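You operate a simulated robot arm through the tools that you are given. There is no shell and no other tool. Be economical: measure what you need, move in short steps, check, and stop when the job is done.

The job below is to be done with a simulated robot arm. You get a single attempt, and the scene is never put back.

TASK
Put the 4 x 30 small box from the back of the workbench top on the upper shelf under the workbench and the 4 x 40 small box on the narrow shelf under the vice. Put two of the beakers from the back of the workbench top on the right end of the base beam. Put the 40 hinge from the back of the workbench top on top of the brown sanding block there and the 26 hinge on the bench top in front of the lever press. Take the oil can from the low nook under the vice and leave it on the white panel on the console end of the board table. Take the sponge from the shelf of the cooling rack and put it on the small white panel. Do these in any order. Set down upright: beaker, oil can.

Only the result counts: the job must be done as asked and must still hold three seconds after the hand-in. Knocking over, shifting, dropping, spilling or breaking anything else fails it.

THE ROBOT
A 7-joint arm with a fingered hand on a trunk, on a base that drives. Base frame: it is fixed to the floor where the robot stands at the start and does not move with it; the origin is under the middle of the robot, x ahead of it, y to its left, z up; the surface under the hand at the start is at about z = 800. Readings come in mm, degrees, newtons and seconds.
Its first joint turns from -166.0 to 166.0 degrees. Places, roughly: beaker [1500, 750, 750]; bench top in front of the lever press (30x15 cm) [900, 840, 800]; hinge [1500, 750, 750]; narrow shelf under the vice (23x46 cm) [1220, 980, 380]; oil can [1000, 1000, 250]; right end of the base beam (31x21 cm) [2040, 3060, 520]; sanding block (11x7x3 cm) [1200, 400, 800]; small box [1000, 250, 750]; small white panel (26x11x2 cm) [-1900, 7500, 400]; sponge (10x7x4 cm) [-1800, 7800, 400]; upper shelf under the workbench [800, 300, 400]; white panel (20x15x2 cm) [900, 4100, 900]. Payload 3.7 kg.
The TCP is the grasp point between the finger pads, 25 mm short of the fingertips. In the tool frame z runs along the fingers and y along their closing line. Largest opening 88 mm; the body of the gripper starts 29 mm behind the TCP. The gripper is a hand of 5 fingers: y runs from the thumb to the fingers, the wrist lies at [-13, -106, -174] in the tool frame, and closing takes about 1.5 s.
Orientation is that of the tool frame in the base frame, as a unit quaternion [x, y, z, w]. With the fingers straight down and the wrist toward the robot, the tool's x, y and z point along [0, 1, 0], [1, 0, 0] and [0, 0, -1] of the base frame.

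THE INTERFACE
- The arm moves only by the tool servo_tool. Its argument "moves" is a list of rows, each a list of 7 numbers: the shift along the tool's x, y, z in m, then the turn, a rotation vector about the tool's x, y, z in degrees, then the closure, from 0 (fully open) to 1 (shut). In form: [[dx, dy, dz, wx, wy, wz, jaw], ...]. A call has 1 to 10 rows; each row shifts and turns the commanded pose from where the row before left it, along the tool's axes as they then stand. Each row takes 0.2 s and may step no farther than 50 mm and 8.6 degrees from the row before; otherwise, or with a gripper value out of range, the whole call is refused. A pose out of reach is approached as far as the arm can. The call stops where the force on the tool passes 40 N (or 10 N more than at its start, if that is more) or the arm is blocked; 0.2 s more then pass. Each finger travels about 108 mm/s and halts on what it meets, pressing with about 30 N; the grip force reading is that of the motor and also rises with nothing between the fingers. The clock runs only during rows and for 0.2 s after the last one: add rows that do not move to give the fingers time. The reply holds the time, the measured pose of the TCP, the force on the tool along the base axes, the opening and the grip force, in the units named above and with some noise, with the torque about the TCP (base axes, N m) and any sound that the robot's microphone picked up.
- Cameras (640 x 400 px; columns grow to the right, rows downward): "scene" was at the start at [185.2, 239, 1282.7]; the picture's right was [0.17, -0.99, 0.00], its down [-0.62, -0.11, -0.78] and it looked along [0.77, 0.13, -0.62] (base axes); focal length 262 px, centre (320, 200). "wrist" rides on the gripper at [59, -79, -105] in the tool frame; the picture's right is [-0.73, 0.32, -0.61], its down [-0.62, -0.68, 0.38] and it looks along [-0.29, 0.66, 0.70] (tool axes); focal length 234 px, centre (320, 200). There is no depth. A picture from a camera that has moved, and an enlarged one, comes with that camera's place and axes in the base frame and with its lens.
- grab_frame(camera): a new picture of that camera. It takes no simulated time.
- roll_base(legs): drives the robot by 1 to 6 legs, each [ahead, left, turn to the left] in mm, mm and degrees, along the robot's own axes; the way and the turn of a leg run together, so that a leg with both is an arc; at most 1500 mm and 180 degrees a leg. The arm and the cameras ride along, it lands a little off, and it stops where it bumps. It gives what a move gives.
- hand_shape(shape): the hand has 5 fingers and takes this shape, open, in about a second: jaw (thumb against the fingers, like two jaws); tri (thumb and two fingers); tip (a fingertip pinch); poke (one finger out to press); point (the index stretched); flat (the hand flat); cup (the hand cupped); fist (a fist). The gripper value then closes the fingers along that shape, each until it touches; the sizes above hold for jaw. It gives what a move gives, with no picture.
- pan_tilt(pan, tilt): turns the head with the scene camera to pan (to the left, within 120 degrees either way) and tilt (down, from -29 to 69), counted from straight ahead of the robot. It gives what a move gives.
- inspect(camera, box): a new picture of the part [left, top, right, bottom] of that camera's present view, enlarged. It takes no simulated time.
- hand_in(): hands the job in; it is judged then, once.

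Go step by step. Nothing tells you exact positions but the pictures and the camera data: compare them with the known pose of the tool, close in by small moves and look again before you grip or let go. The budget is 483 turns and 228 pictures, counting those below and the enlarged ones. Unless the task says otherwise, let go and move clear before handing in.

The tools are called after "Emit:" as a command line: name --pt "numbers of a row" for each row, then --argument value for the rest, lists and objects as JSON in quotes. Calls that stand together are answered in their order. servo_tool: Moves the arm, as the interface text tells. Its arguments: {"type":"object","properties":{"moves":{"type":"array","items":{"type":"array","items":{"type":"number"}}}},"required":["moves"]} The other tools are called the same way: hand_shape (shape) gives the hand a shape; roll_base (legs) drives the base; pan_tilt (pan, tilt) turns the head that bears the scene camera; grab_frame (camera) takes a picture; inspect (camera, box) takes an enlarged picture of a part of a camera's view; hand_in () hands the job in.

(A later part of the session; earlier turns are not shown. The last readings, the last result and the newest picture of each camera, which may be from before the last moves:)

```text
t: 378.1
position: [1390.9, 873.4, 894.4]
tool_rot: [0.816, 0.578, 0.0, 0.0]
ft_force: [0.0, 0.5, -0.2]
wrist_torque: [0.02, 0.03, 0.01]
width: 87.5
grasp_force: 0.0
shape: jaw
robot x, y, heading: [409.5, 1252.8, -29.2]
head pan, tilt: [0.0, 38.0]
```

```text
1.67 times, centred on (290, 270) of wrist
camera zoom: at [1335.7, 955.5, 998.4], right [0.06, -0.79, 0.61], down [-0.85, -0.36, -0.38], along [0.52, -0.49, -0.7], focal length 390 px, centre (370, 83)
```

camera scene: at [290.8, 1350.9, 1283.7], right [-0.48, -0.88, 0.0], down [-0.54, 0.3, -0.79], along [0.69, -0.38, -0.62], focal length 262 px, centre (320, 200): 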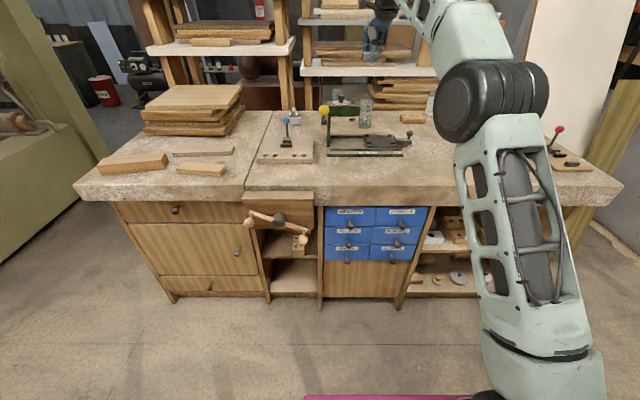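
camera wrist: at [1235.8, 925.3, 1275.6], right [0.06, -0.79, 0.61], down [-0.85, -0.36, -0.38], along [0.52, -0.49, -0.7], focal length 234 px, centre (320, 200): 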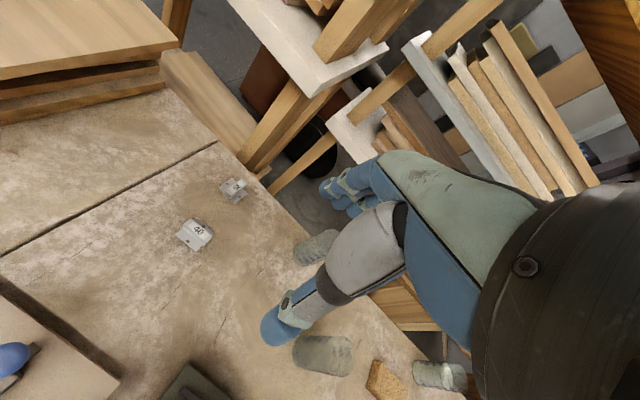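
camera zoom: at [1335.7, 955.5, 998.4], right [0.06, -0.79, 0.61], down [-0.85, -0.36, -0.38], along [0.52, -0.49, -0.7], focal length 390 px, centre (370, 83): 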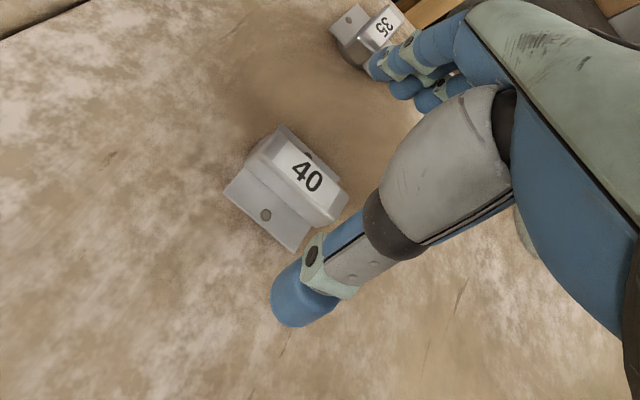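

Emit:
servo_tool --pt "0 0.006 0 0 0 4 0" --pt "0 0 0.03 0 0 0 0" --pt "0 0 0.022 0 0 0 0" --pt "0 0 0 0 0 0 0"

Emit:
servo_tool --pt "0 0 0 0 0 0 0.4" --pt "0 0 0 0 0 0 1" --pt "0 0 0 0 0 0 1" --pt "0 0 0 0 0 0 1" --pt "0 0 0 0 0 0 1" --pt "0 0 0 0 0 0 1" --pt "0 0 0 0 0 0 1"

Emit:
inspect --camera "wrist" --box '[150, 150, 430, 390]'

```text
t: 379.1
position: [1398.0, 870.5, 843.0]
tool_rot: [0.836, 0.549, -0.001, 0.0]
ft_force: [0.0, 0.3, -0.1]
wrist_torque: [0.03, -0.04, 0.01]
width: 87.9
grasp_force: 0.0
shape: jaw
robot x, y, heading: [409.4, 1253.0, -29.2]
head pan, tilt: [0.0, 38.0]
```

```text
t: 380.7
position: [1395.2, 870.0, 843.4]
tool_rot: [0.836, 0.549, 0.0, -0.001]
ft_force: [0.4, -0.3, -0.3]
wrist_torque: [-0.04, -0.01, -0.01]
width: 12.9
grasp_force: 29.7
shape: jaw
robot x, y, heading: [410.2, 1253.6, -29.1]
head pan, tilt: [0.0, 38.0]
```

```text
1.67 times, centred on (290, 270) of wrist
camera zoom: at [1348.3, 956.4, 948.5], right [0.01, -0.79, 0.61], down [-0.87, -0.3, -0.38], along [0.49, -0.53, -0.7], focal length 390 px, centre (370, 83)
```

zoom: 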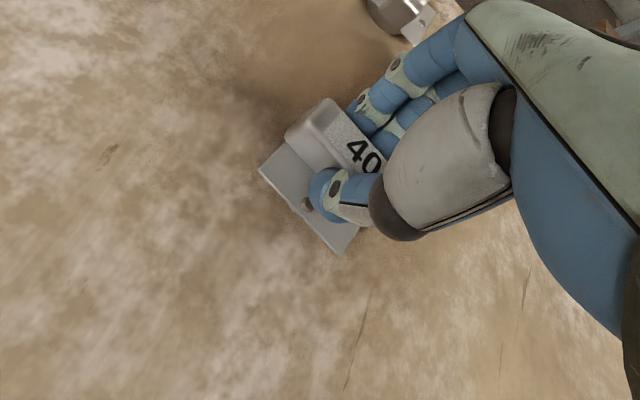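

Emit:
servo_tool --pt "0 0 -0.01 0 0 0 1" --pt "0 0 -0.02 0 0 0 1" --pt "0 0 -0.03 0 0 0 1" --pt "0 0 0 0 0 0 1"

Emit:
inspect --camera "wrist" --box '[150, 150, 430, 390]'

```text
t: 381.7
position: [1397.1, 870.7, 902.7]
tool_rot: [0.836, 0.549, -0.001, -0.002]
ft_force: [0.4, 0.4, 0.5]
wrist_torque: [0.01, 0.0, -0.01]
width: 12.6
grasp_force: 29.7
shape: jaw
robot x, y, heading: [406.6, 1256.5, -29.3]
head pan, tilt: [0.0, 38.0]
```

```text
1.67 times, centred on (290, 270) of wrist
camera zoom: at [1348.3, 956.9, 1008.6], right [0.01, -0.79, 0.61], down [-0.87, -0.3, -0.38], along [0.49, -0.53, -0.7], focal length 390 px, centre (370, 83)
```

zoom: 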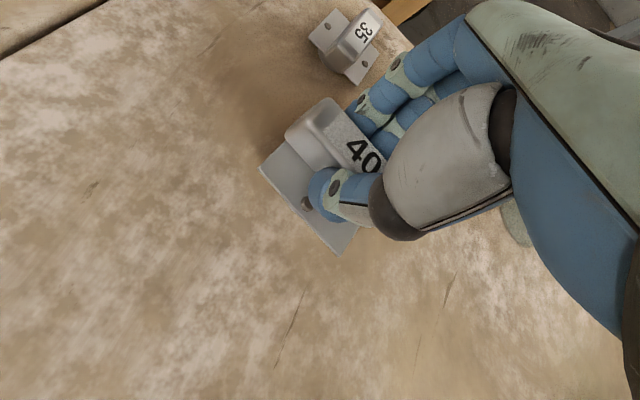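

Emit:
servo_tool --pt "0 0 -0.045 0 0 0 1" --pt "0 0 -0.045 0 0 0 1" --pt "0 0 -0.045 0 0 0 1" --pt "0 0 -0.045 0 0 0 1" --pt "0 0 -0.045 0 0 0 1" --pt "0 0 -0.045 0 0 0 1"

Emit:
roll_base --legs '[[0, -540, 0]]'

Emit:
grab_frame --camera "wrist"

Emit:
grab_frame --camera "scene"

```text
t: 383.1
position: [1394.0, 869.8, 1177.0]
tool_rot: [0.836, 0.549, 0.002, 0.002]
ft_force: [-3.1, 1.3, 3.9]
wrist_torque: [-0.05, -0.1, -0.02]
width: 12.9
grasp_force: 30.1
shape: jaw
robot x, y, heading: [412.4, 1261.1, -29.2]
head pan, tilt: [0.0, 38.0]
```

```text
t: 386.3
position: [1124.7, 387.0, 1171.7]
tool_rot: [0.838, 0.546, 0.0, 0.001]
ft_force: [-1.0, 0.0, 0.3]
wrist_torque: [-0.02, 0.0, -0.01]
width: 12.3
grasp_force: 29.9
shape: jaw
robot x, y, heading: [139.9, 774.0, -29.3]
head pan, tilt: [0.0, 38.0]
```

```text
67 pictures are left
camera wrist: at [1077.0, 473.0, 1276.8], right [0.0, -0.79, 0.61], down [-0.87, -0.3, -0.38], along [0.49, -0.53, -0.7], focal length 234 px, centre (320, 200)
```

wrist: 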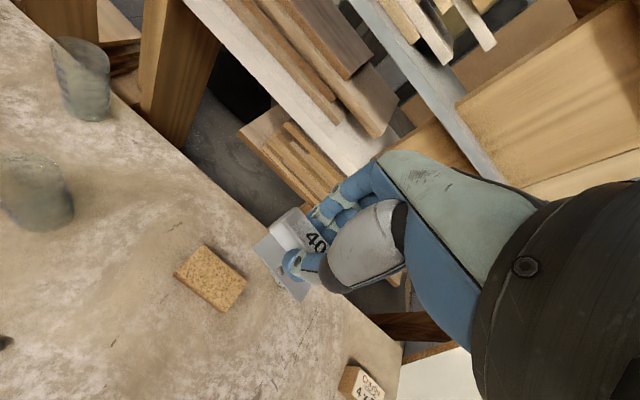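

```text
66 pictures are left
camera scene: at [415.1, 877.9, 1283.7], right [-0.49, -0.87, 0.0], down [-0.54, 0.3, -0.79], along [0.69, -0.39, -0.62], focal length 262 px, centre (320, 200)
```

scene: 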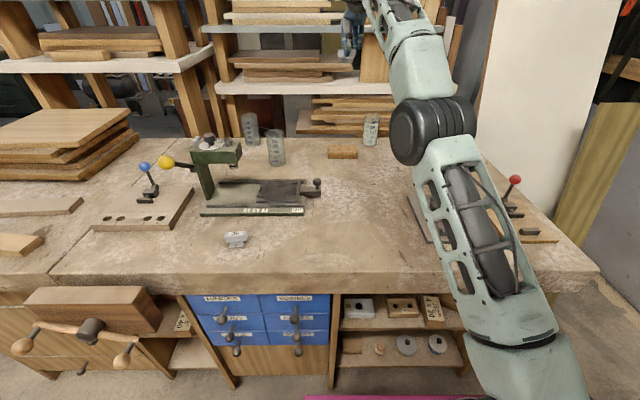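

Emit:
servo_tool --pt "-0.006 0.039 0 0 0 0 1" --pt "0 0 0.03 0 0 4.5 1" --pt "0 0 0.03 0 0 4.5 1" --pt "0 0 0.045 0 0 0 1" --pt "0 0 0.045 0 0 0 1" --pt "0 0 0.045 0 0 0 1" --pt "0 0 0.045 0 0 0 1" --pt "0 0 0 0 0 0 1"

Emit:
grab_frame --camera "wrist"

Emit:
inspect --camera "scene" --box '[290, 90, 410, 180]'

```text
t: 388.1
position: [1226.5, 357.4, 973.7]
tool_rot: [0.878, 0.479, -0.001, -0.001]
ft_force: [0.2, -0.3, -0.5]
wrist_torque: [0.0, 0.0, 0.05]
width: 12.5
grasp_force: 29.6
shape: jaw
out of reach, approached as far as the arm can: row 1, 2, 3, 4, 5, 6, 7
robot x, y, heading: [136.2, 775.5, -29.5]
head pan, tilt: [0.0, 38.0]
```

```text
65 pictures are left
camera wrist: at [1192.2, 450.3, 1078.7], right [-0.12, -0.79, 0.61], down [-0.91, -0.16, -0.38], along [0.39, -0.6, -0.7], focal length 234 px, centre (320, 200)
```

wrist: 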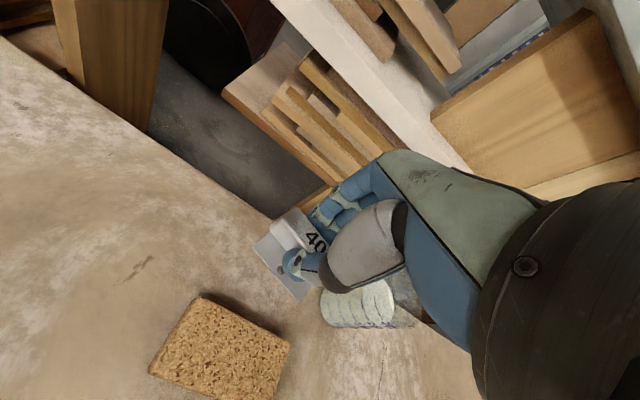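

```text
4.44 times, centred on (350, 135) of scene
camera zoom: at [415.1, 877.9, 1283.7], right [-0.49, -0.87, 0.0], down [-0.54, 0.3, -0.79], along [0.69, -0.39, -0.62], focal length 1164 px, centre (187, 489)
```

zoom: 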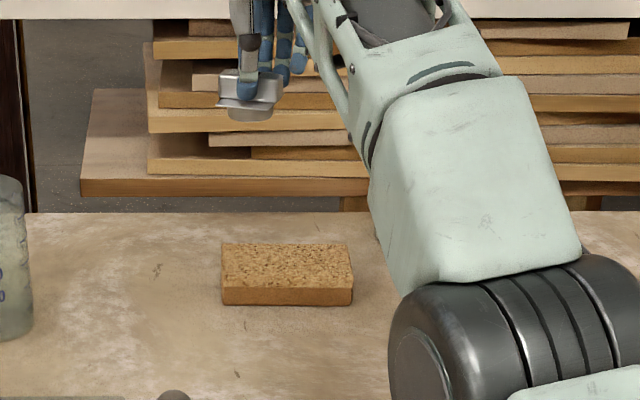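

Emit:
servo_tool --pt "0 0 -0.02 0 0 0 1" --pt "0 0 0 0 0 0 1"

```text
t: 388.7
position: [1221.3, 357.2, 994.0]
tool_rot: [0.878, 0.479, 0.0, 0.001]
ft_force: [-0.2, -0.1, -1.3]
wrist_torque: [0.04, -0.04, -0.02]
width: 12.7
grasp_force: 30.4
shape: jaw
out of reach, approached as far as the arm can: row 1
robot x, y, heading: [142.2, 770.8, -29.4]
head pan, tilt: [0.0, 38.0]
```

Emit:
servo_tool --pt "-0.01 -0.03 0 0 0 0 1" --pt "-0.01 -0.03 0 0 0 0 1" --pt "0 0 0 0 0 0 1"

```text
t: 389.5
position: [1158.3, 372.8, 992.4]
tool_rot: [0.878, 0.479, 0.0, 0.001]
ft_force: [-0.4, 0.0, -0.8]
wrist_torque: [-0.04, 0.02, 0.05]
width: 12.4
grasp_force: 29.9
shape: jaw
robot x, y, heading: [142.1, 776.4, -29.4]
head pan, tilt: [0.0, 38.0]
```

Emit:
servo_tool --pt "0 0.005 0.04 0 0 0 1" --pt "0 0 0.04 0 0 0 1" --pt "0 0 0 0 0 0 1"

Emit:
grab_frame --camera "wrist"

Emit:
inspect --camera "scene" --box '[290, 90, 410, 180]'

```text
t: 390.3
position: [1162.7, 372.1, 915.1]
tool_rot: [0.877, 0.481, 0.0, 0.0]
ft_force: [0.2, 0.7, -0.5]
wrist_torque: [0.01, 0.04, 0.0]
width: 12.2
grasp_force: 30.0
shape: jaw
robot x, y, heading: [143.9, 778.5, -29.4]
head pan, tilt: [0.0, 38.0]
```

```text
63 pictures are left
camera wrist: at [1128.5, 465.3, 1018.8], right [-0.12, -0.79, 0.61], down [-0.91, -0.16, -0.38], along [0.4, -0.6, -0.7], focal length 234 px, centre (320, 200)
```

wrist: 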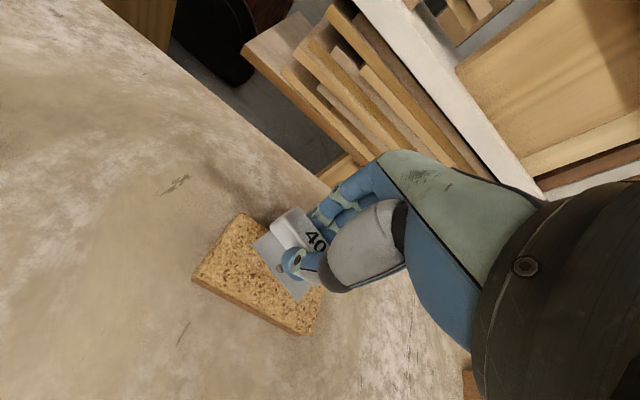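

```text
4.44 times, centred on (350, 135) of scene
camera zoom: at [415.1, 877.9, 1283.7], right [-0.49, -0.87, 0.0], down [-0.54, 0.3, -0.79], along [0.69, -0.39, -0.62], focal length 1164 px, centre (187, 489)
```

zoom: 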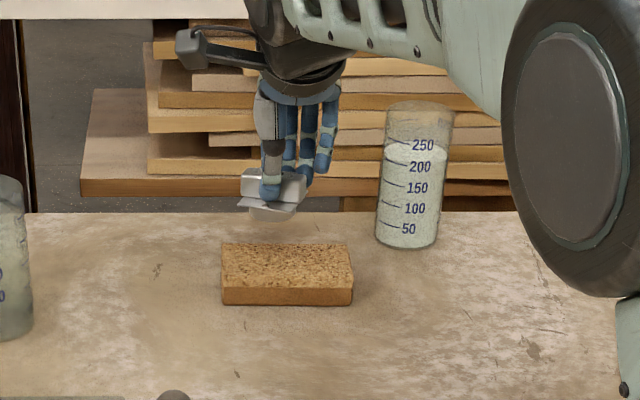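

Emit:
servo_tool --pt "-0.013 0.004 0 0 0 0 1" --pt "0 0 0.02 0 0 0 1" --pt "0 0 0.012 0 0 0 1" --pt "0 0 0 0 0 0 1"

Emit:
servo_tool --pt "0 0 0.005 0 0 0 1" --pt "0 0 0 0 0 0 1"

Emit:
servo_tool --pt "0 0 0.004 0 0 0 1" --pt "0 0 0 0 0 0 1"

Emit:
inspect --camera "scene" --box '[290, 90, 410, 180]'

```text
t: 391.3
position: [1158.9, 359.6, 882.7]
tool_rot: [0.877, 0.48, 0.0, -0.001]
ft_force: [0.0, 0.3, -0.9]
wrist_torque: [-0.01, -0.01, 0.01]
width: 12.1
grasp_force: 29.9
shape: jaw
robot x, y, heading: [140.7, 775.2, -29.6]
head pan, tilt: [0.0, 38.0]
```

```text
t: 391.9
position: [1159.7, 358.9, 876.5]
tool_rot: [0.877, 0.481, 0.0, 0.0]
ft_force: [0.2, 0.4, -0.9]
wrist_torque: [-0.01, 0.0, -0.02]
width: 12.2
grasp_force: 30.1
shape: jaw
robot x, y, heading: [140.9, 773.1, -29.5]
head pan, tilt: [0.0, 38.0]
```

```text
t: 392.5
position: [1158.2, 357.4, 873.1]
tool_rot: [0.877, 0.481, 0.0, 0.0]
ft_force: [-1.0, 0.3, 3.8]
wrist_torque: [-0.06, -0.02, 0.0]
width: 12.2
grasp_force: 30.3
shape: jaw
robot x, y, heading: [142.1, 775.8, -29.4]
head pan, tilt: [0.0, 38.0]
```

```text
4.44 times, centred on (350, 135) of scene
camera zoom: at [414.9, 878.0, 1283.7], right [-0.49, -0.87, 0.0], down [-0.54, 0.3, -0.79], along [0.69, -0.39, -0.62], focal length 1164 px, centre (187, 489)
```

zoom: 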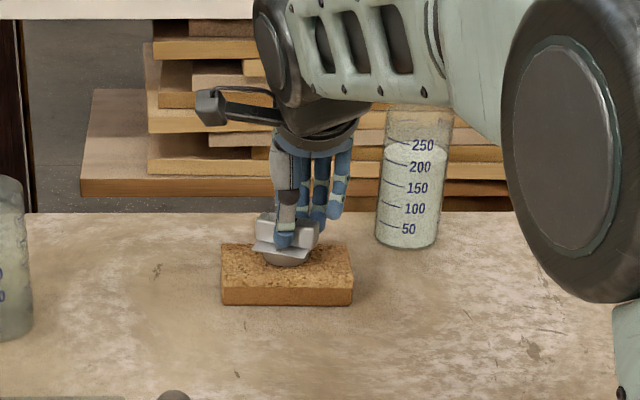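

Emit:
servo_tool --pt "0 0 0.001 0 0 0 0.85" --pt "0 0 0 0 0 0 0.6" --pt "0 0 0 0 0 0 0.3" --pt "0 0 0 0 0 0 0.1" --pt "0 0 0 0 0 0 0.1" --pt "0 0 -0.02 0 0 0 0.1" --pt "0 0 -0.045 0 0 0 0" --pt "0 0 -0.045 0 0 0 0"

Emit:
grab_frame --camera "wrist"

Emit:
inspect --camera "scene" --box '[290, 90, 410, 180]'

```text
t: 394.3
position: [1157.5, 359.1, 980.6]
tool_rot: [0.877, 0.48, 0.0, 0.0]
ft_force: [0.8, 0.1, 0.2]
wrist_torque: [0.0, 0.01, -0.01]
width: 88.1
grasp_force: 0.1
shape: jaw
robot x, y, heading: [142.2, 775.1, -29.4]
head pan, tilt: [0.0, 38.0]
```

```text
60 pictures are left
camera wrist: at [1123.8, 451.8, 1084.8], right [-0.12, -0.79, 0.61], down [-0.91, -0.16, -0.38], along [0.4, -0.6, -0.7], focal length 234 px, centre (320, 200)
```

wrist: 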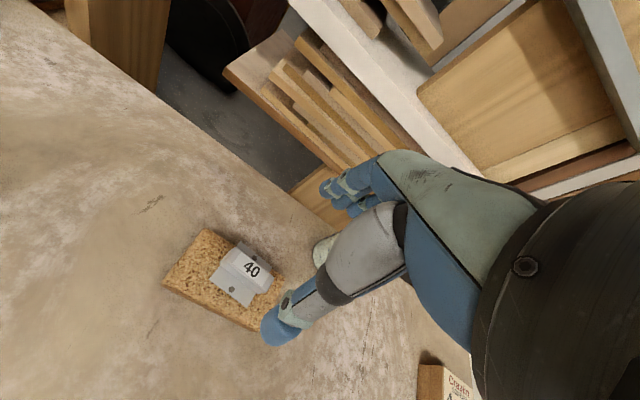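

```text
4.44 times, centred on (350, 135) of scene
camera zoom: at [415.2, 877.9, 1283.7], right [-0.49, -0.87, 0.0], down [-0.54, 0.3, -0.79], along [0.69, -0.39, -0.62], focal length 1164 px, centre (187, 489)
```

zoom: 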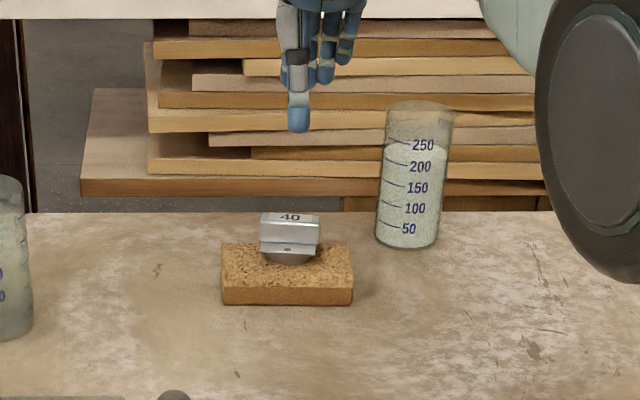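

Hinge 40 rests on the sanding block. Now the beakers: move over to the front empty one.

Emit:
servo_tool --pt "0 -0.03 -0.04 0 0 0 0" --pt "0 -0.03 -0.04 0 0 0 0" --pt "0 0 -0.03 0 0 0 0"

Emit:
roll_base --legs '[[0, 262, 0]]'

Emit:
grab_frame --camera "wrist"

Emit:
inspect --camera "scene" --box '[240, 70, 460, 210]'

```text
t: 395.1
position: [1108.5, 391.7, 1092.7]
tool_rot: [0.877, 0.48, -0.001, -0.001]
ft_force: [0.1, -1.0, -0.4]
wrist_torque: [0.01, -0.02, 0.01]
width: 87.4
grasp_force: 0.0
shape: jaw
robot x, y, heading: [142.4, 777.6, -29.5]
head pan, tilt: [0.0, 38.0]
```

```text
t: 396.9
position: [1234.2, 612.5, 1093.2]
tool_rot: [0.879, 0.477, 0.001, -0.001]
ft_force: [0.5, 0.4, 0.5]
wrist_torque: [-0.02, 0.03, 0.01]
width: 87.8
grasp_force: 0.0
shape: jaw
robot x, y, heading: [266.2, 997.0, -29.7]
head pan, tilt: [0.0, 38.0]
```

```text
58 pictures are left
camera wrist: at [1200.0, 705.2, 1197.4], right [-0.12, -0.79, 0.61], down [-0.91, -0.15, -0.38], along [0.39, -0.6, -0.7], focal length 234 px, centre (320, 200)
```

wrist: 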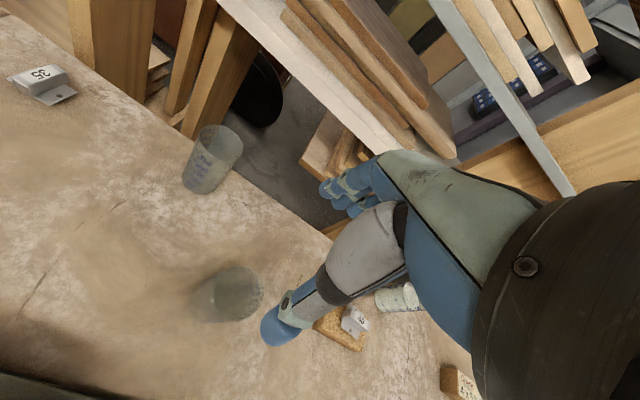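

```text
2.86 times, centred on (350, 140) of scene
camera zoom: at [542.8, 1101.1, 1283.7], right [-0.5, -0.87, 0.0], down [-0.53, 0.3, -0.79], along [0.68, -0.39, -0.62], focal length 748 px, centre (234, 371)
```

zoom: 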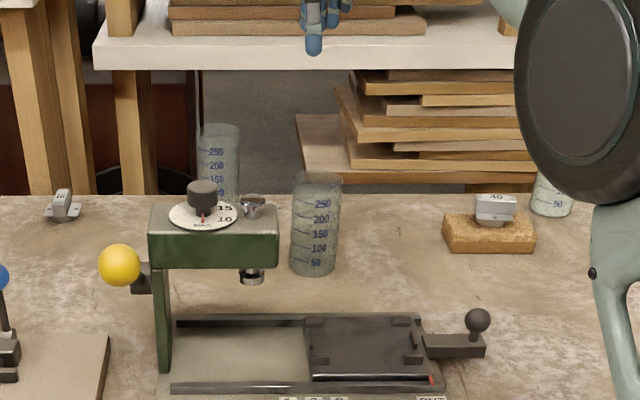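

Emit:
servo_tool --pt "-0.018 -0.006 0 0 0 0 0" --pt "0 0 0.045 0 0 0 0" --pt "0 0 0.045 0 0 0 0" --pt "0 0 0.045 0 0 0 0" --pt "0 0 0 0 0 0 0"

Emit:
grab_frame --camera "wrist"

Emit:
inspect --camera "scene" --box '[260, 80, 420, 190]'

```text
t: 398.1
position: [1220.1, 600.8, 957.9]
tool_rot: [0.879, 0.478, 0.0, 0.0]
ft_force: [-0.1, 0.8, 0.1]
wrist_torque: [0.02, -0.03, 0.0]
width: 87.7
grasp_force: 0.0
shape: jaw
robot x, y, heading: [263.1, 998.2, -29.6]
head pan, tilt: [0.0, 38.0]
```

```text
56 pictures are left
camera wrist: at [1185.4, 693.6, 1062.9], right [-0.12, -0.79, 0.61], down [-0.91, -0.15, -0.38], along [0.39, -0.6, -0.7], focal length 234 px, centre (320, 200)
```

wrist: 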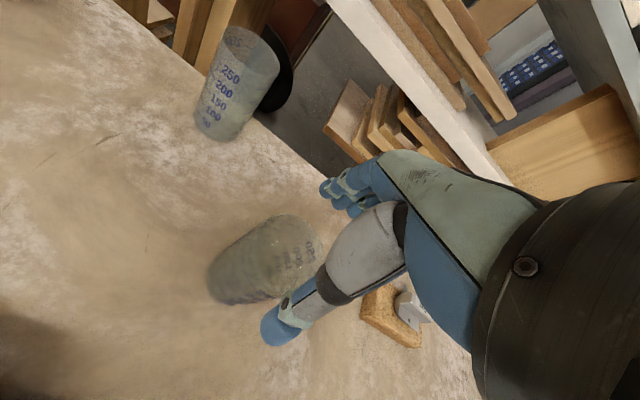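

```text
3.64 times, centred on (340, 135) of scene
camera zoom: at [542.7, 1101.0, 1283.7], right [-0.5, -0.87, 0.0], down [-0.53, 0.3, -0.79], along [0.68, -0.39, -0.62], focal length 952 px, centre (247, 436)
```

zoom: 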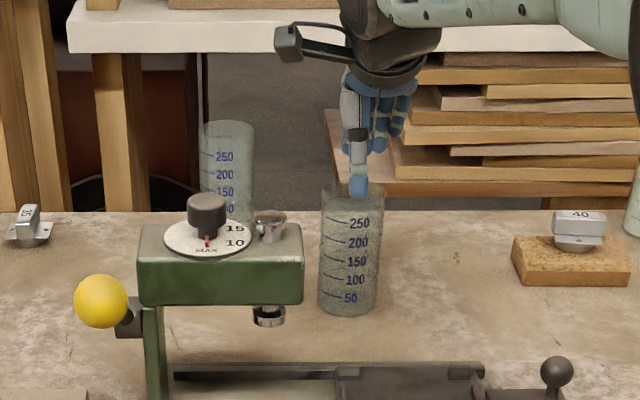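

Emit:
servo_tool --pt "0 0 0.025 0 0 0 0" --pt "0 0 0.02 0 0 0 0" --pt "0 0 0.014 0 0 0 0" --pt "0 0 0 0 0 0 0"

Emit:
inspect --camera "scene" --box '[260, 80, 420, 190]'

```text
t: 399.1
position: [1220.5, 602.8, 898.8]
tool_rot: [0.878, 0.479, 0.0, 0.0]
ft_force: [0.3, 1.0, -0.7]
wrist_torque: [-0.01, 0.03, 0.0]
width: 87.9
grasp_force: 0.2
shape: jaw
robot x, y, heading: [270.8, 1000.2, -29.6]
head pan, tilt: [0.0, 38.0]
```

```text
3.64 times, centred on (340, 135) of scene
camera zoom: at [542.7, 1101.1, 1283.7], right [-0.5, -0.87, 0.0], down [-0.53, 0.3, -0.79], along [0.68, -0.39, -0.62], focal length 952 px, centre (247, 436)
```

zoom: 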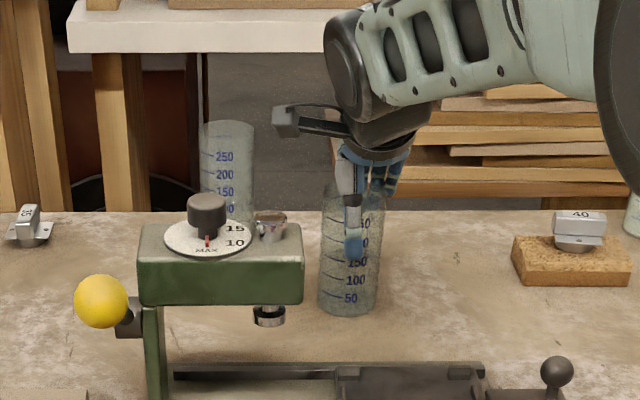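

Emit:
servo_tool --pt "0 0 0 0 0 0 0.3" --pt "0 0 0 0 0 0 0.6" --pt "0 0 0 0 0 0 1" --pt "0 0 0 0 0 0 1" --pt "0 0 0 0 0 0 1" --pt "0 0 0 0 0 0 1" --pt "0 0 0 0 0 0 1"

Emit:
servo_tool --pt "0 0 -0.01 0 0 0 1" --pt "0 0 -0.02 0 0 0 1" --pt "0 0 -0.04 0 0 0 1" --pt "0 0 0 0 0 0 1"

Emit:
inspect --camera "scene" --box '[260, 60, 420, 190]'

```text
t: 400.7
position: [1219.7, 602.1, 899.1]
tool_rot: [0.879, 0.478, 0.0, -0.001]
ft_force: [-0.4, -0.9, -0.5]
wrist_torque: [-0.01, -0.01, -0.01]
width: 51.1
grasp_force: 30.2
shape: jaw
robot x, y, heading: [269.6, 997.4, -29.8]
head pan, tilt: [0.0, 38.0]
```

```text
t: 401.7
position: [1217.7, 598.9, 969.2]
tool_rot: [0.878, 0.478, -0.001, 0.0]
ft_force: [0.1, -0.4, 0.2]
wrist_torque: [0.0, 0.01, -0.01]
width: 50.8
grasp_force: 29.9
shape: jaw
robot x, y, heading: [270.6, 997.3, -29.9]
head pan, tilt: [0.0, 38.0]
```

```text
3.08 times, centred on (340, 125) of scene
camera zoom: at [542.8, 1101.1, 1283.7], right [-0.5, -0.87, 0.0], down [-0.53, 0.3, -0.79], along [0.68, -0.39, -0.62], focal length 806 px, centre (258, 431)
```

zoom: 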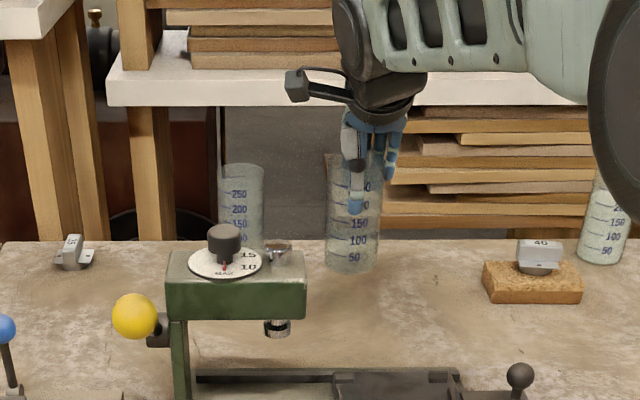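

Beaker held upright. I raise it clear, retract, and drive to the green press, entering the aisle backwards.

Emit:
servo_tool --pt "0 0 -0.045 0 0 0 1" --pt "0 0 -0.045 0 0 0 1" --pt "0 0 -0.045 0 0 0 1" --pt "0 0 -0.045 0 0 0 1" --pt "0 -0.045 0 0 0 0 1" --pt "0 -0.045 0 0 0 0 1" --pt "0 -0.045 0 0 0 0 1" --pt "0 -0.045 0 0 0 0 1" --pt "0 -0.045 0 0 0 0 1"

Emit:
roll_base --legs '[[-650, 0, 0]]'

```text
t: 403.7
position: [1030.1, 721.5, 1149.2]
tool_rot: [0.879, 0.478, -0.001, 0.001]
ft_force: [0.5, -0.5, -1.2]
wrist_torque: [-0.01, -0.02, -0.04]
width: 50.7
grasp_force: 29.7
shape: jaw
robot x, y, heading: [268.7, 995.8, -29.8]
head pan, tilt: [0.0, 38.0]
```

```text
t: 407.4
position: [445.7, 1053.0, 1149.9]
tool_rot: [0.88, 0.476, 0.0, 0.0]
ft_force: [-0.5, 0.3, -0.8]
wrist_torque: [-0.01, -0.03, 0.02]
width: 50.4
grasp_force: 30.3
shape: jaw
robot x, y, heading: [-314.5, 1332.8, -29.8]
head pan, tilt: [0.0, 38.0]
```

Emit:
roll_base --legs '[[28, 1188, 0], [0, 0, -87.2], [-876, 507, 0]]'

Emit:
pan_tilt --pan 100 --tilt 35

Emit:
grab_frame --camera "scene"

```text
t: 419.7
position: [467.3, 1766.7, 1149.5]
tool_rot: [0.974, -0.228, 0.0, 0.0]
ft_force: [-0.9, 0.6, -0.8]
wrist_torque: [-0.02, 0.0, -0.02]
width: 50.2
grasp_force: 30.0
shape: jaw
robot x, y, heading: [658.3, 2550.2, -113.1]
head pan, tilt: [0.0, 38.0]
stopped in leg 3: the robot was blocked; the commanded pose is now the measured one
```

```text
t: 421.4
position: [466.4, 1765.3, 1150.6]
tool_rot: [0.974, -0.228, 0.0, 0.0]
ft_force: [-0.3, 0.1, -0.4]
wrist_torque: [0.04, -0.01, 0.01]
width: 50.2
grasp_force: 29.6
shape: jaw
robot x, y, heading: [659.4, 2556.1, -113.3]
head pan, tilt: [100.0, 35.0]
```

```text
52 pictures are left
camera scene: at [911.6, 2350.6, 1288.3], right [-0.23, -0.97, 0.0], down [-0.56, 0.13, -0.82], along [0.8, -0.19, -0.57], focal length 262 px, centre (320, 200)
```

scene: 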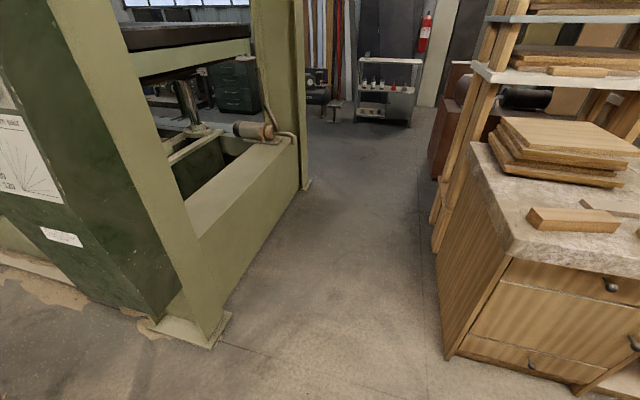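

The platform's rear corner touched the console corner; I'll shift sideways, then go on backwards through the middle of the aisle.

Emit:
roll_base --legs '[[0, 420, 0], [0, 0, -3.7], [-502, -138, 0]]'

Emit:
pan_tilt --pan -90 --tilt 35

Emit:
grab_frame --camera "scene"

```text
t: 427.1
position: [911.8, 2125.1, 1149.3]
tool_rot: [0.966, -0.257, 0.0, -0.001]
ft_force: [-0.7, -0.2, 0.0]
wrist_torque: [0.01, -0.01, 0.02]
width: 50.1
grasp_force: 29.5
shape: jaw
robot x, y, heading: [1148.7, 2904.1, -116.7]
head pan, tilt: [100.0, 35.0]
```

```text
t: 429.9
position: [912.9, 2126.8, 1149.8]
tool_rot: [0.966, -0.257, 0.0, -0.001]
ft_force: [0.0, 0.1, 0.1]
wrist_torque: [-0.02, 0.01, -0.02]
width: 50.0
grasp_force: 29.9
shape: jaw
robot x, y, heading: [1148.2, 2903.9, -116.6]
head pan, tilt: [-90.0, 35.0]
```

```text
51 pictures are left
camera scene: at [1227.6, 2748.4, 1288.3], right [0.45, 0.89, 0.0], down [0.51, -0.26, -0.82], along [-0.73, 0.37, -0.57], focal length 262 px, centre (320, 200)
```

scene: 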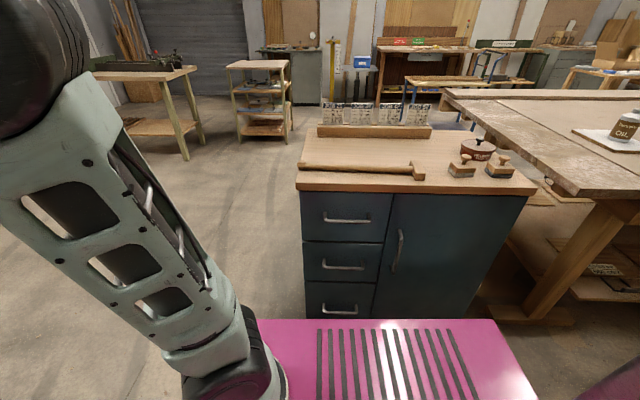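

Emit:
roll_base --legs '[[-530, 21, 0]]'

Emit:
pan_tilt --pan 115 --tilt 38

Emit:
grab_frame --camera "scene"

```text
t: 433.0
position: [1171.0, 2594.0, 1149.1]
tool_rot: [0.966, -0.259, 0.0, 0.0]
ft_force: [-0.4, -0.8, -0.8]
wrist_torque: [-0.04, -0.01, -0.01]
width: 50.0
grasp_force: 30.2
shape: jaw
robot x, y, heading: [1408.6, 3370.6, -116.6]
head pan, tilt: [-90.0, 35.0]
```

```text
t: 436.0
position: [1170.7, 2594.1, 1150.6]
tool_rot: [0.966, -0.259, 0.0, 0.0]
ft_force: [-0.2, -0.5, 0.1]
wrist_torque: [-0.01, 0.0, -0.01]
width: 50.2
grasp_force: 30.7
shape: jaw
robot x, y, heading: [1411.9, 3368.2, -116.7]
head pan, tilt: [115.0, 38.0]
```

```text
50 pictures are left
camera scene: at [1651.4, 3173.0, 1283.7], right [-0.03, -1.0, 0.0], down [-0.62, 0.02, -0.79], along [0.79, -0.03, -0.62], focal length 262 px, centre (320, 200)
```

scene: 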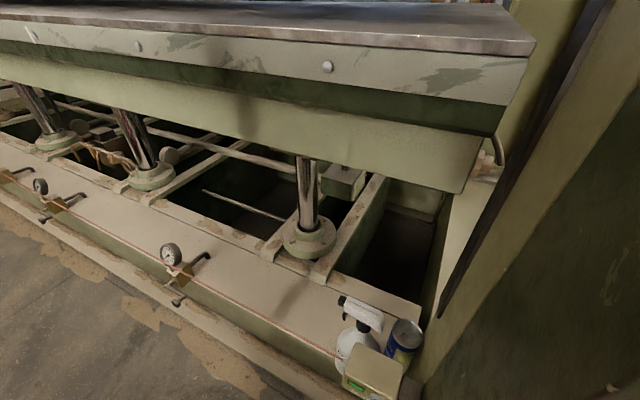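

Emit:
inspect --camera "scene" --box '[220, 200, 460, 400]'

```text
2.00 times, centred on (340, 300) of scene
camera zoom: at [1651.4, 3173.0, 1283.7], right [-0.03, -1.0, 0.0], down [-0.62, 0.02, -0.79], along [0.79, -0.03, -0.62], focal length 524 px, centre (280, 0)
```

zoom: 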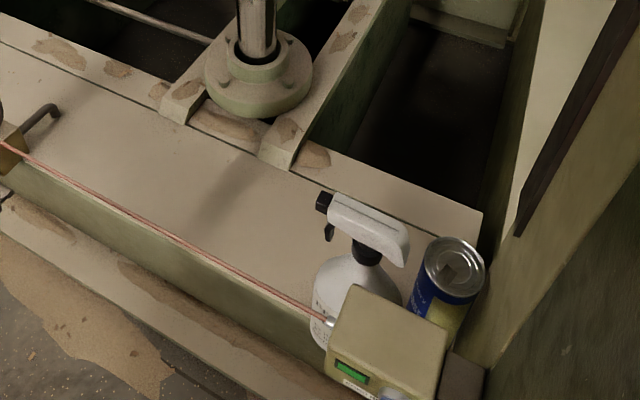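

The beam end carries a spray bottle, a can and a small box, but there is free room just left of the bottle. I'll continue back, lower the hand in the aisle, then swing it in.

Emit:
roll_base --legs '[[-776, 143, 0]]'

Emit:
servo_tool --pt "0 0 0.048 0 0 0 1" --pt "0 0 0.048 0 0 0 1" --pt "0 0 0.048 0 0 0 1" --pt "0 0 0.048 0 0 0 1" --pt "0 0 0.048 0 0 0 1" --pt "0 0 0.048 0 0 0 1" --pt "0 0 0.048 0 0 0 1" --pt "0 0 0.048 0 0 0 1" --pt "0 0 0 0 0 0 1"

Emit:
pan_tilt --pan 35 --tilt 40

Emit:
grab_frame --camera "scene"

```text
t: 440.2
position: [1635.8, 3213.8, 1151.0]
tool_rot: [0.963, -0.27, 0.0, 0.0]
ft_force: [-0.1, 0.3, -0.9]
wrist_torque: [-0.02, 0.03, -0.02]
width: 50.1
grasp_force: 30.6
shape: jaw
robot x, y, heading: [1889.1, 3982.0, -118.1]
head pan, tilt: [115.0, 38.0]
```

```text
t: 442.2
position: [1632.7, 3213.8, 761.8]
tool_rot: [0.963, -0.269, 0.0, -0.001]
ft_force: [0.6, -0.5, -0.2]
wrist_torque: [0.04, 0.02, -0.01]
width: 49.7
grasp_force: 29.6
shape: jaw
robot x, y, heading: [1890.1, 3985.3, -118.2]
head pan, tilt: [115.0, 38.0]
```

```text
t: 443.7
position: [1631.7, 3212.2, 761.8]
tool_rot: [0.963, -0.27, 0.0, -0.001]
ft_force: [-0.8, 0.1, 0.1]
wrist_torque: [-0.02, 0.0, -0.05]
width: 49.6
grasp_force: 30.0
shape: jaw
robot x, y, heading: [1892.4, 3982.3, -118.1]
head pan, tilt: [35.0, 40.0]
```

```text
48 pictures are left
camera scene: at [2054.1, 3701.8, 1280.7], right [-0.99, -0.12, 0.0], down [-0.08, 0.64, -0.77], along [0.09, -0.76, -0.64], focal length 262 px, centre (320, 200)
```

scene: 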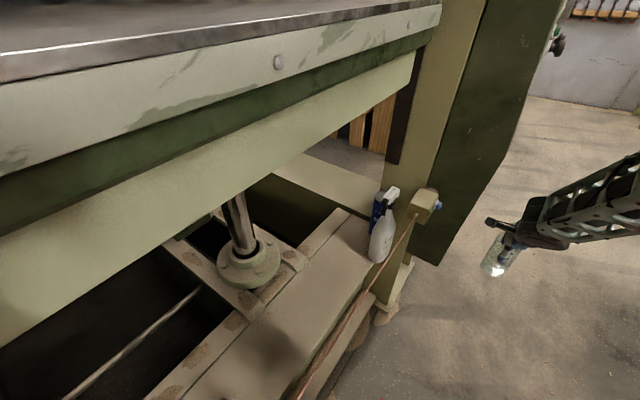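

Emit:
inspect --camera "scene" --box '[240, 170, 460, 390]'

```text
1.82 times, centred on (350, 280) of scene
camera zoom: at [2054.1, 3701.8, 1280.7], right [-0.99, -0.12, 0.0], down [-0.08, 0.64, -0.77], along [0.09, -0.76, -0.64], focal length 476 px, centre (266, 54)
```

zoom: 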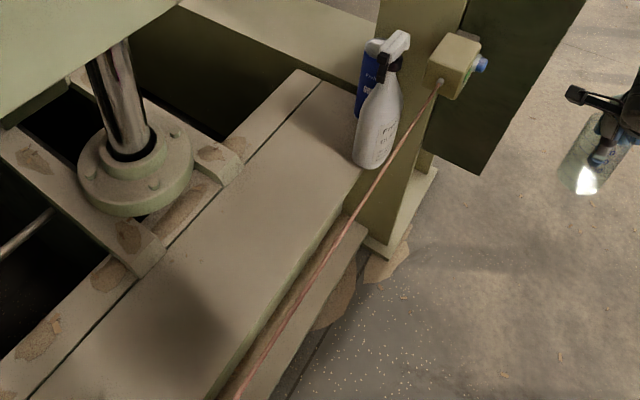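

Emit:
servo_tool --pt "0 -0.04 0 0 0 0 1" --pt "0 -0.04 0 0 0 0 1" --pt "0 0 0 0 0 0 1"

Emit:
roll_base --legs '[[0, 0, 20]]'

Emit:
pan_tilt --pan 15 --tilt 42

Emit:
grab_frame --camera "scene"

Emit:
grab_frame --camera "wrist"

```text
t: 444.5
position: [1676.5, 3282.2, 763.7]
tool_rot: [0.963, -0.269, 0.0, 0.0]
ft_force: [1.0, -0.3, -0.3]
wrist_torque: [0.04, 0.03, 0.03]
width: 49.7
grasp_force: 30.0
shape: jaw
robot x, y, heading: [1888.1, 3981.5, -118.5]
head pan, tilt: [35.0, 40.0]
```

```text
t: 446.0
position: [1891.1, 3251.7, 761.4]
tool_rot: [0.992, -0.126, -0.009, -0.002]
ft_force: [-10.3, 3.6, -0.9]
wrist_torque: [-0.03, 0.06, -0.14]
width: 50.1
grasp_force: 30.3
shape: jaw
robot x, y, heading: [1891.4, 3980.7, -100.2]
head pan, tilt: [35.0, 40.0]
stopped in leg 1: the force on the tool passed its limit at 50 N (the readings are from after the stop); the commanded pose is now the measured one
```

```text
t: 446.8
position: [1891.4, 3251.3, 762.8]
tool_rot: [0.992, -0.126, -0.006, -0.001]
ft_force: [-15.1, 4.5, -2.9]
wrist_torque: [0.03, 0.11, -0.24]
width: 50.1
grasp_force: 30.4
shape: jaw
robot x, y, heading: [1891.7, 3983.6, -100.0]
head pan, tilt: [15.0, 42.0]
```

```text
46 pictures are left
camera scene: at [2101.3, 3758.8, 1277.9], right [-1.0, -0.08, 0.0], down [-0.06, 0.67, -0.74], along [0.06, -0.74, -0.67], focal length 262 px, centre (320, 200)
```

scene: 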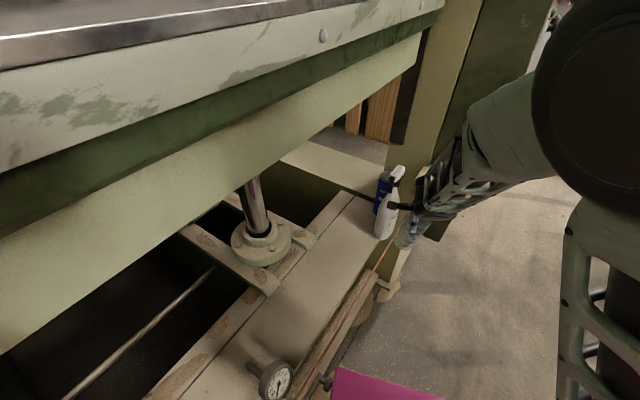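

```text
45 pictures are left
camera wrist: at [1968.6, 3313.3, 866.1], right [-0.78, -0.13, 0.62], down [-0.44, 0.82, -0.37], along [-0.45, -0.56, -0.69], focal length 234 px, centre (320, 200)
```

wrist: 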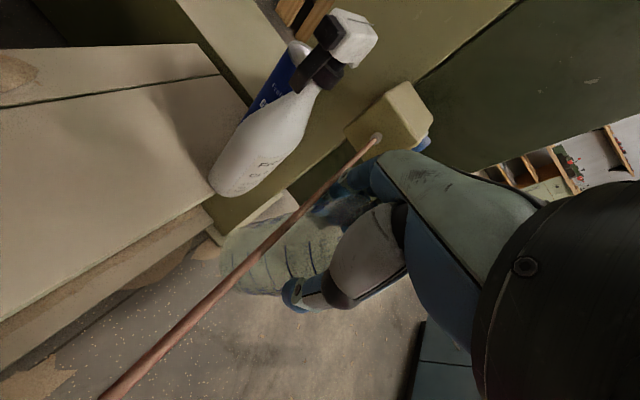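

The beaker touched the copper line that runs in front of the beam. I'll back off, lift over the line, and come down behind it.

Emit:
servo_tool --pt "-0.02 0 0 0 0 0 1" --pt "-0.03 0 0 0 0 0 1" --pt "0 0 -0.04 0 0 0 1" --pt "0 0 -0.045 0 0 0 1" --pt "0 0 -0.04 0 0 0 1" --pt "0 0 0 0 0 0 1"

Emit:
grab_frame --camera "wrist"

Emit:
grab_frame --camera "scene"

```text
t: 448.2
position: [1843.9, 3263.8, 886.9]
tool_rot: [0.992, -0.126, -0.007, -0.003]
ft_force: [-1.0, 0.3, -1.1]
wrist_torque: [-0.02, -0.05, 0.02]
width: 49.6
grasp_force: 29.7
shape: jaw
robot x, y, heading: [1892.4, 3976.8, -100.1]
head pan, tilt: [15.0, 42.0]
```

```text
44 pictures are left
camera wrist: at [1922.2, 3325.3, 991.1], right [-0.78, -0.13, 0.62], down [-0.44, 0.82, -0.37], along [-0.45, -0.56, -0.69], focal length 234 px, centre (320, 200)
```

wrist: 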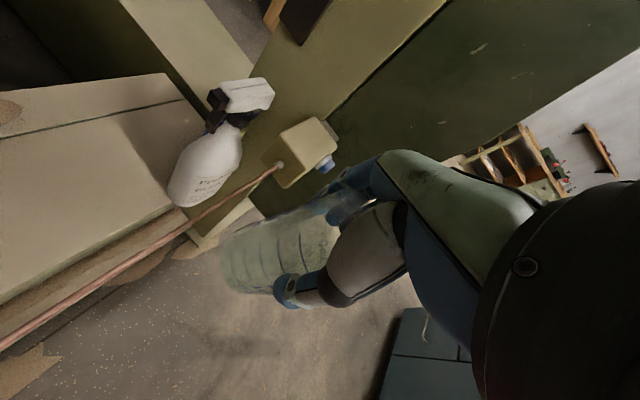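

```text
43 pictures are left
camera scene: at [2101.7, 3758.8, 1277.8], right [-1.0, -0.08, 0.0], down [-0.06, 0.67, -0.74], along [0.06, -0.74, -0.67], focal length 262 px, centre (320, 200)
```

scene: 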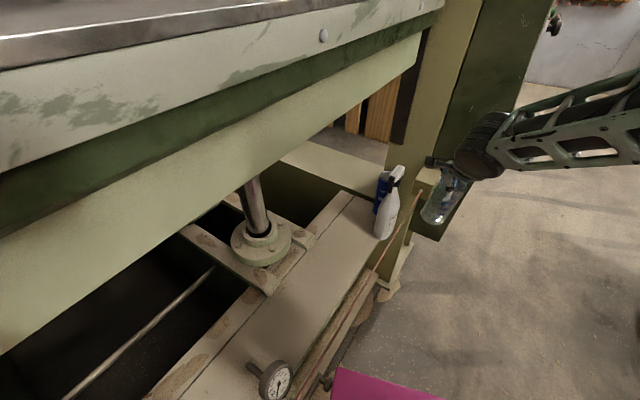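

Emit:
servo_tool --pt "0.0383 0.0085 0.005 0 0 0 1" --pt "0.0383 0.0085 0.005 0 0 0 1" --pt "0.0383 0.0085 0.005 0 0 0 1" --pt "0.0383 0.0085 0.005 0 0 0 1" --pt "0 0 0 0 0 0 1"

Emit:
grab_frame --camera "scene"

Emit:
grab_frame --camera "wrist"

```text
t: 449.4
position: [1985.2, 3192.1, 865.6]
tool_rot: [0.992, -0.126, -0.006, -0.002]
ft_force: [-0.6, -0.4, -0.4]
wrist_torque: [-0.03, -0.04, -0.01]
width: 49.7
grasp_force: 30.4
shape: jaw
robot x, y, heading: [1889.8, 3981.3, -100.4]
head pan, tilt: [15.0, 42.0]
```

```text
42 pictures are left
camera scene: at [2101.7, 3758.7, 1277.8], right [-1.0, -0.08, 0.0], down [-0.06, 0.67, -0.74], along [0.06, -0.74, -0.67], focal length 262 px, centre (320, 200)
```

scene: 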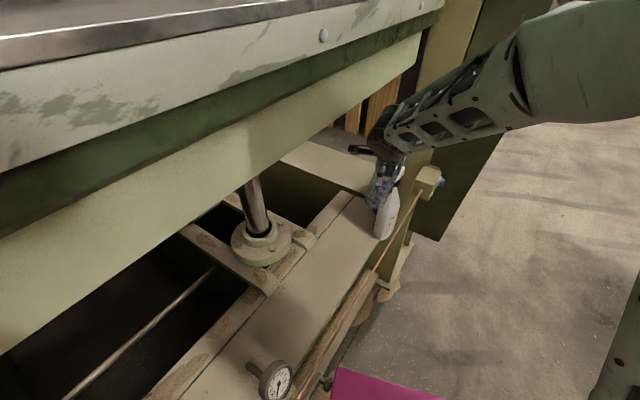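

```text
41 pictures are left
camera wrist: at [2062.5, 3254.0, 969.4], right [-0.78, -0.13, 0.62], down [-0.44, 0.82, -0.37], along [-0.45, -0.56, -0.69], focal length 234 px, centre (320, 200)
```

wrist: 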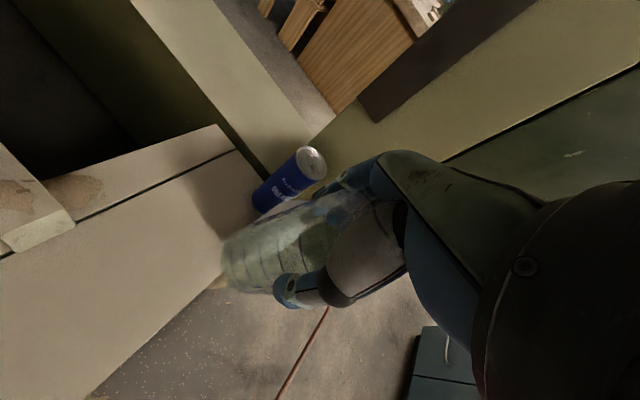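

Emit:
servo_tool --pt "0 0 0.045 0 0 0 1" --pt "0 0 0.045 0 0 0 1" --pt "0 0 0.045 0 0 0 1" --pt "0 0 0.03 0 0 0 1" --pt "0 0 0 0 0 0 1"

Emit:
grab_frame --camera "scene"

```text
t: 450.6
position: [1984.0, 3191.6, 700.9]
tool_rot: [0.992, -0.126, -0.006, -0.002]
ft_force: [-0.1, -1.3, -0.1]
wrist_torque: [0.01, 0.0, 0.01]
width: 49.8
grasp_force: 29.7
shape: jaw
robot x, y, heading: [1894.6, 3981.1, -100.3]
head pan, tilt: [15.0, 42.0]
```

```text
40 pictures are left
camera scene: at [2101.7, 3758.7, 1277.8], right [-1.0, -0.08, 0.0], down [-0.06, 0.67, -0.74], along [0.06, -0.74, -0.67], focal length 262 px, centre (320, 200)
```

scene: 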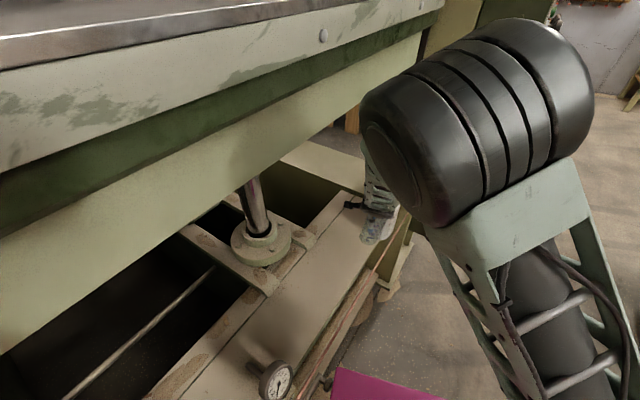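

Emit:
servo_tool --pt "0.04 0.012 0 0 0 0 1" --pt "0.04 0.012 0 0 0 0 1" --pt "0.04 0.012 0 0 0 0 1" --pt "0 0 0 0 0 0 1"

Emit:
grab_frame --camera "wrist"

Emit:
inspect --camera "scene" --box '[280, 140, 440, 280]'

```text
t: 451.6
position: [2089.7, 3127.6, 698.2]
tool_rot: [0.992, -0.126, -0.007, -0.002]
ft_force: [0.0, 0.6, -1.6]
wrist_torque: [-0.03, -0.01, 0.03]
width: 49.5
grasp_force: 30.0
shape: jaw
robot x, y, heading: [1892.5, 3981.4, -100.1]
head pan, tilt: [15.0, 42.0]
```

```text
39 pictures are left
camera wrist: at [2167.8, 3190.3, 801.7], right [-0.78, -0.13, 0.62], down [-0.44, 0.82, -0.37], along [-0.45, -0.56, -0.69], focal length 234 px, centre (320, 200)
```

wrist: 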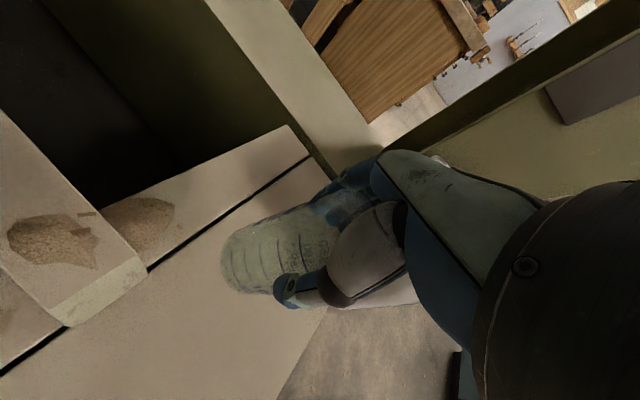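

```text
2.86 times, centred on (360, 210) of scene
camera zoom: at [2101.8, 3758.7, 1277.8], right [-1.0, -0.08, 0.0], down [-0.06, 0.67, -0.74], along [0.06, -0.74, -0.67], focal length 748 px, centre (206, 171)
```

zoom: 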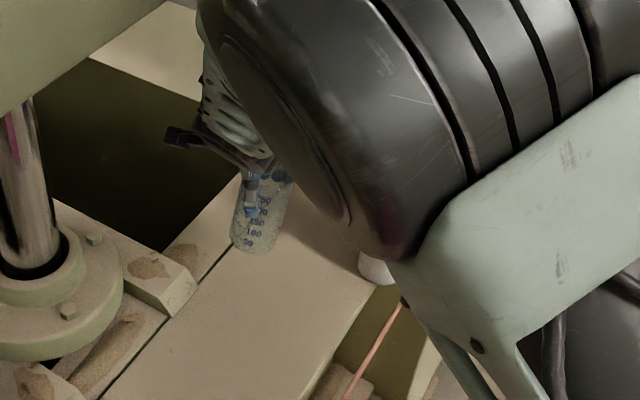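

Emit:
servo_tool --pt "0 0 0.02 0 0 0 1" --pt "0 0 0.012 0 0 0 1" --pt "0 0 0 0 0 0 1"

Emit:
servo_tool --pt "0 0 0.006 0 0 0 1" --pt "0 0 0 0 0 0 1" --pt "0 0 0.006 0 0 0 1" --pt "0 0 0 0 0 0 1"

```text
t: 452.4
position: [2088.4, 3127.1, 665.1]
tool_rot: [0.992, -0.126, -0.006, -0.002]
ft_force: [-0.9, 0.7, -1.3]
wrist_torque: [0.0, -0.03, 0.03]
width: 49.3
grasp_force: 30.2
shape: jaw
robot x, y, heading: [1888.0, 3981.1, -100.0]
head pan, tilt: [15.0, 42.0]
```

```text
t: 453.4
position: [2088.5, 3128.3, 654.5]
tool_rot: [0.992, -0.126, -0.007, -0.003]
ft_force: [-1.2, -0.1, -0.2]
wrist_torque: [-0.04, 0.03, -0.01]
width: 49.7
grasp_force: 30.1
shape: jaw
robot x, y, heading: [1890.9, 3981.9, -100.4]
head pan, tilt: [15.0, 42.0]
```

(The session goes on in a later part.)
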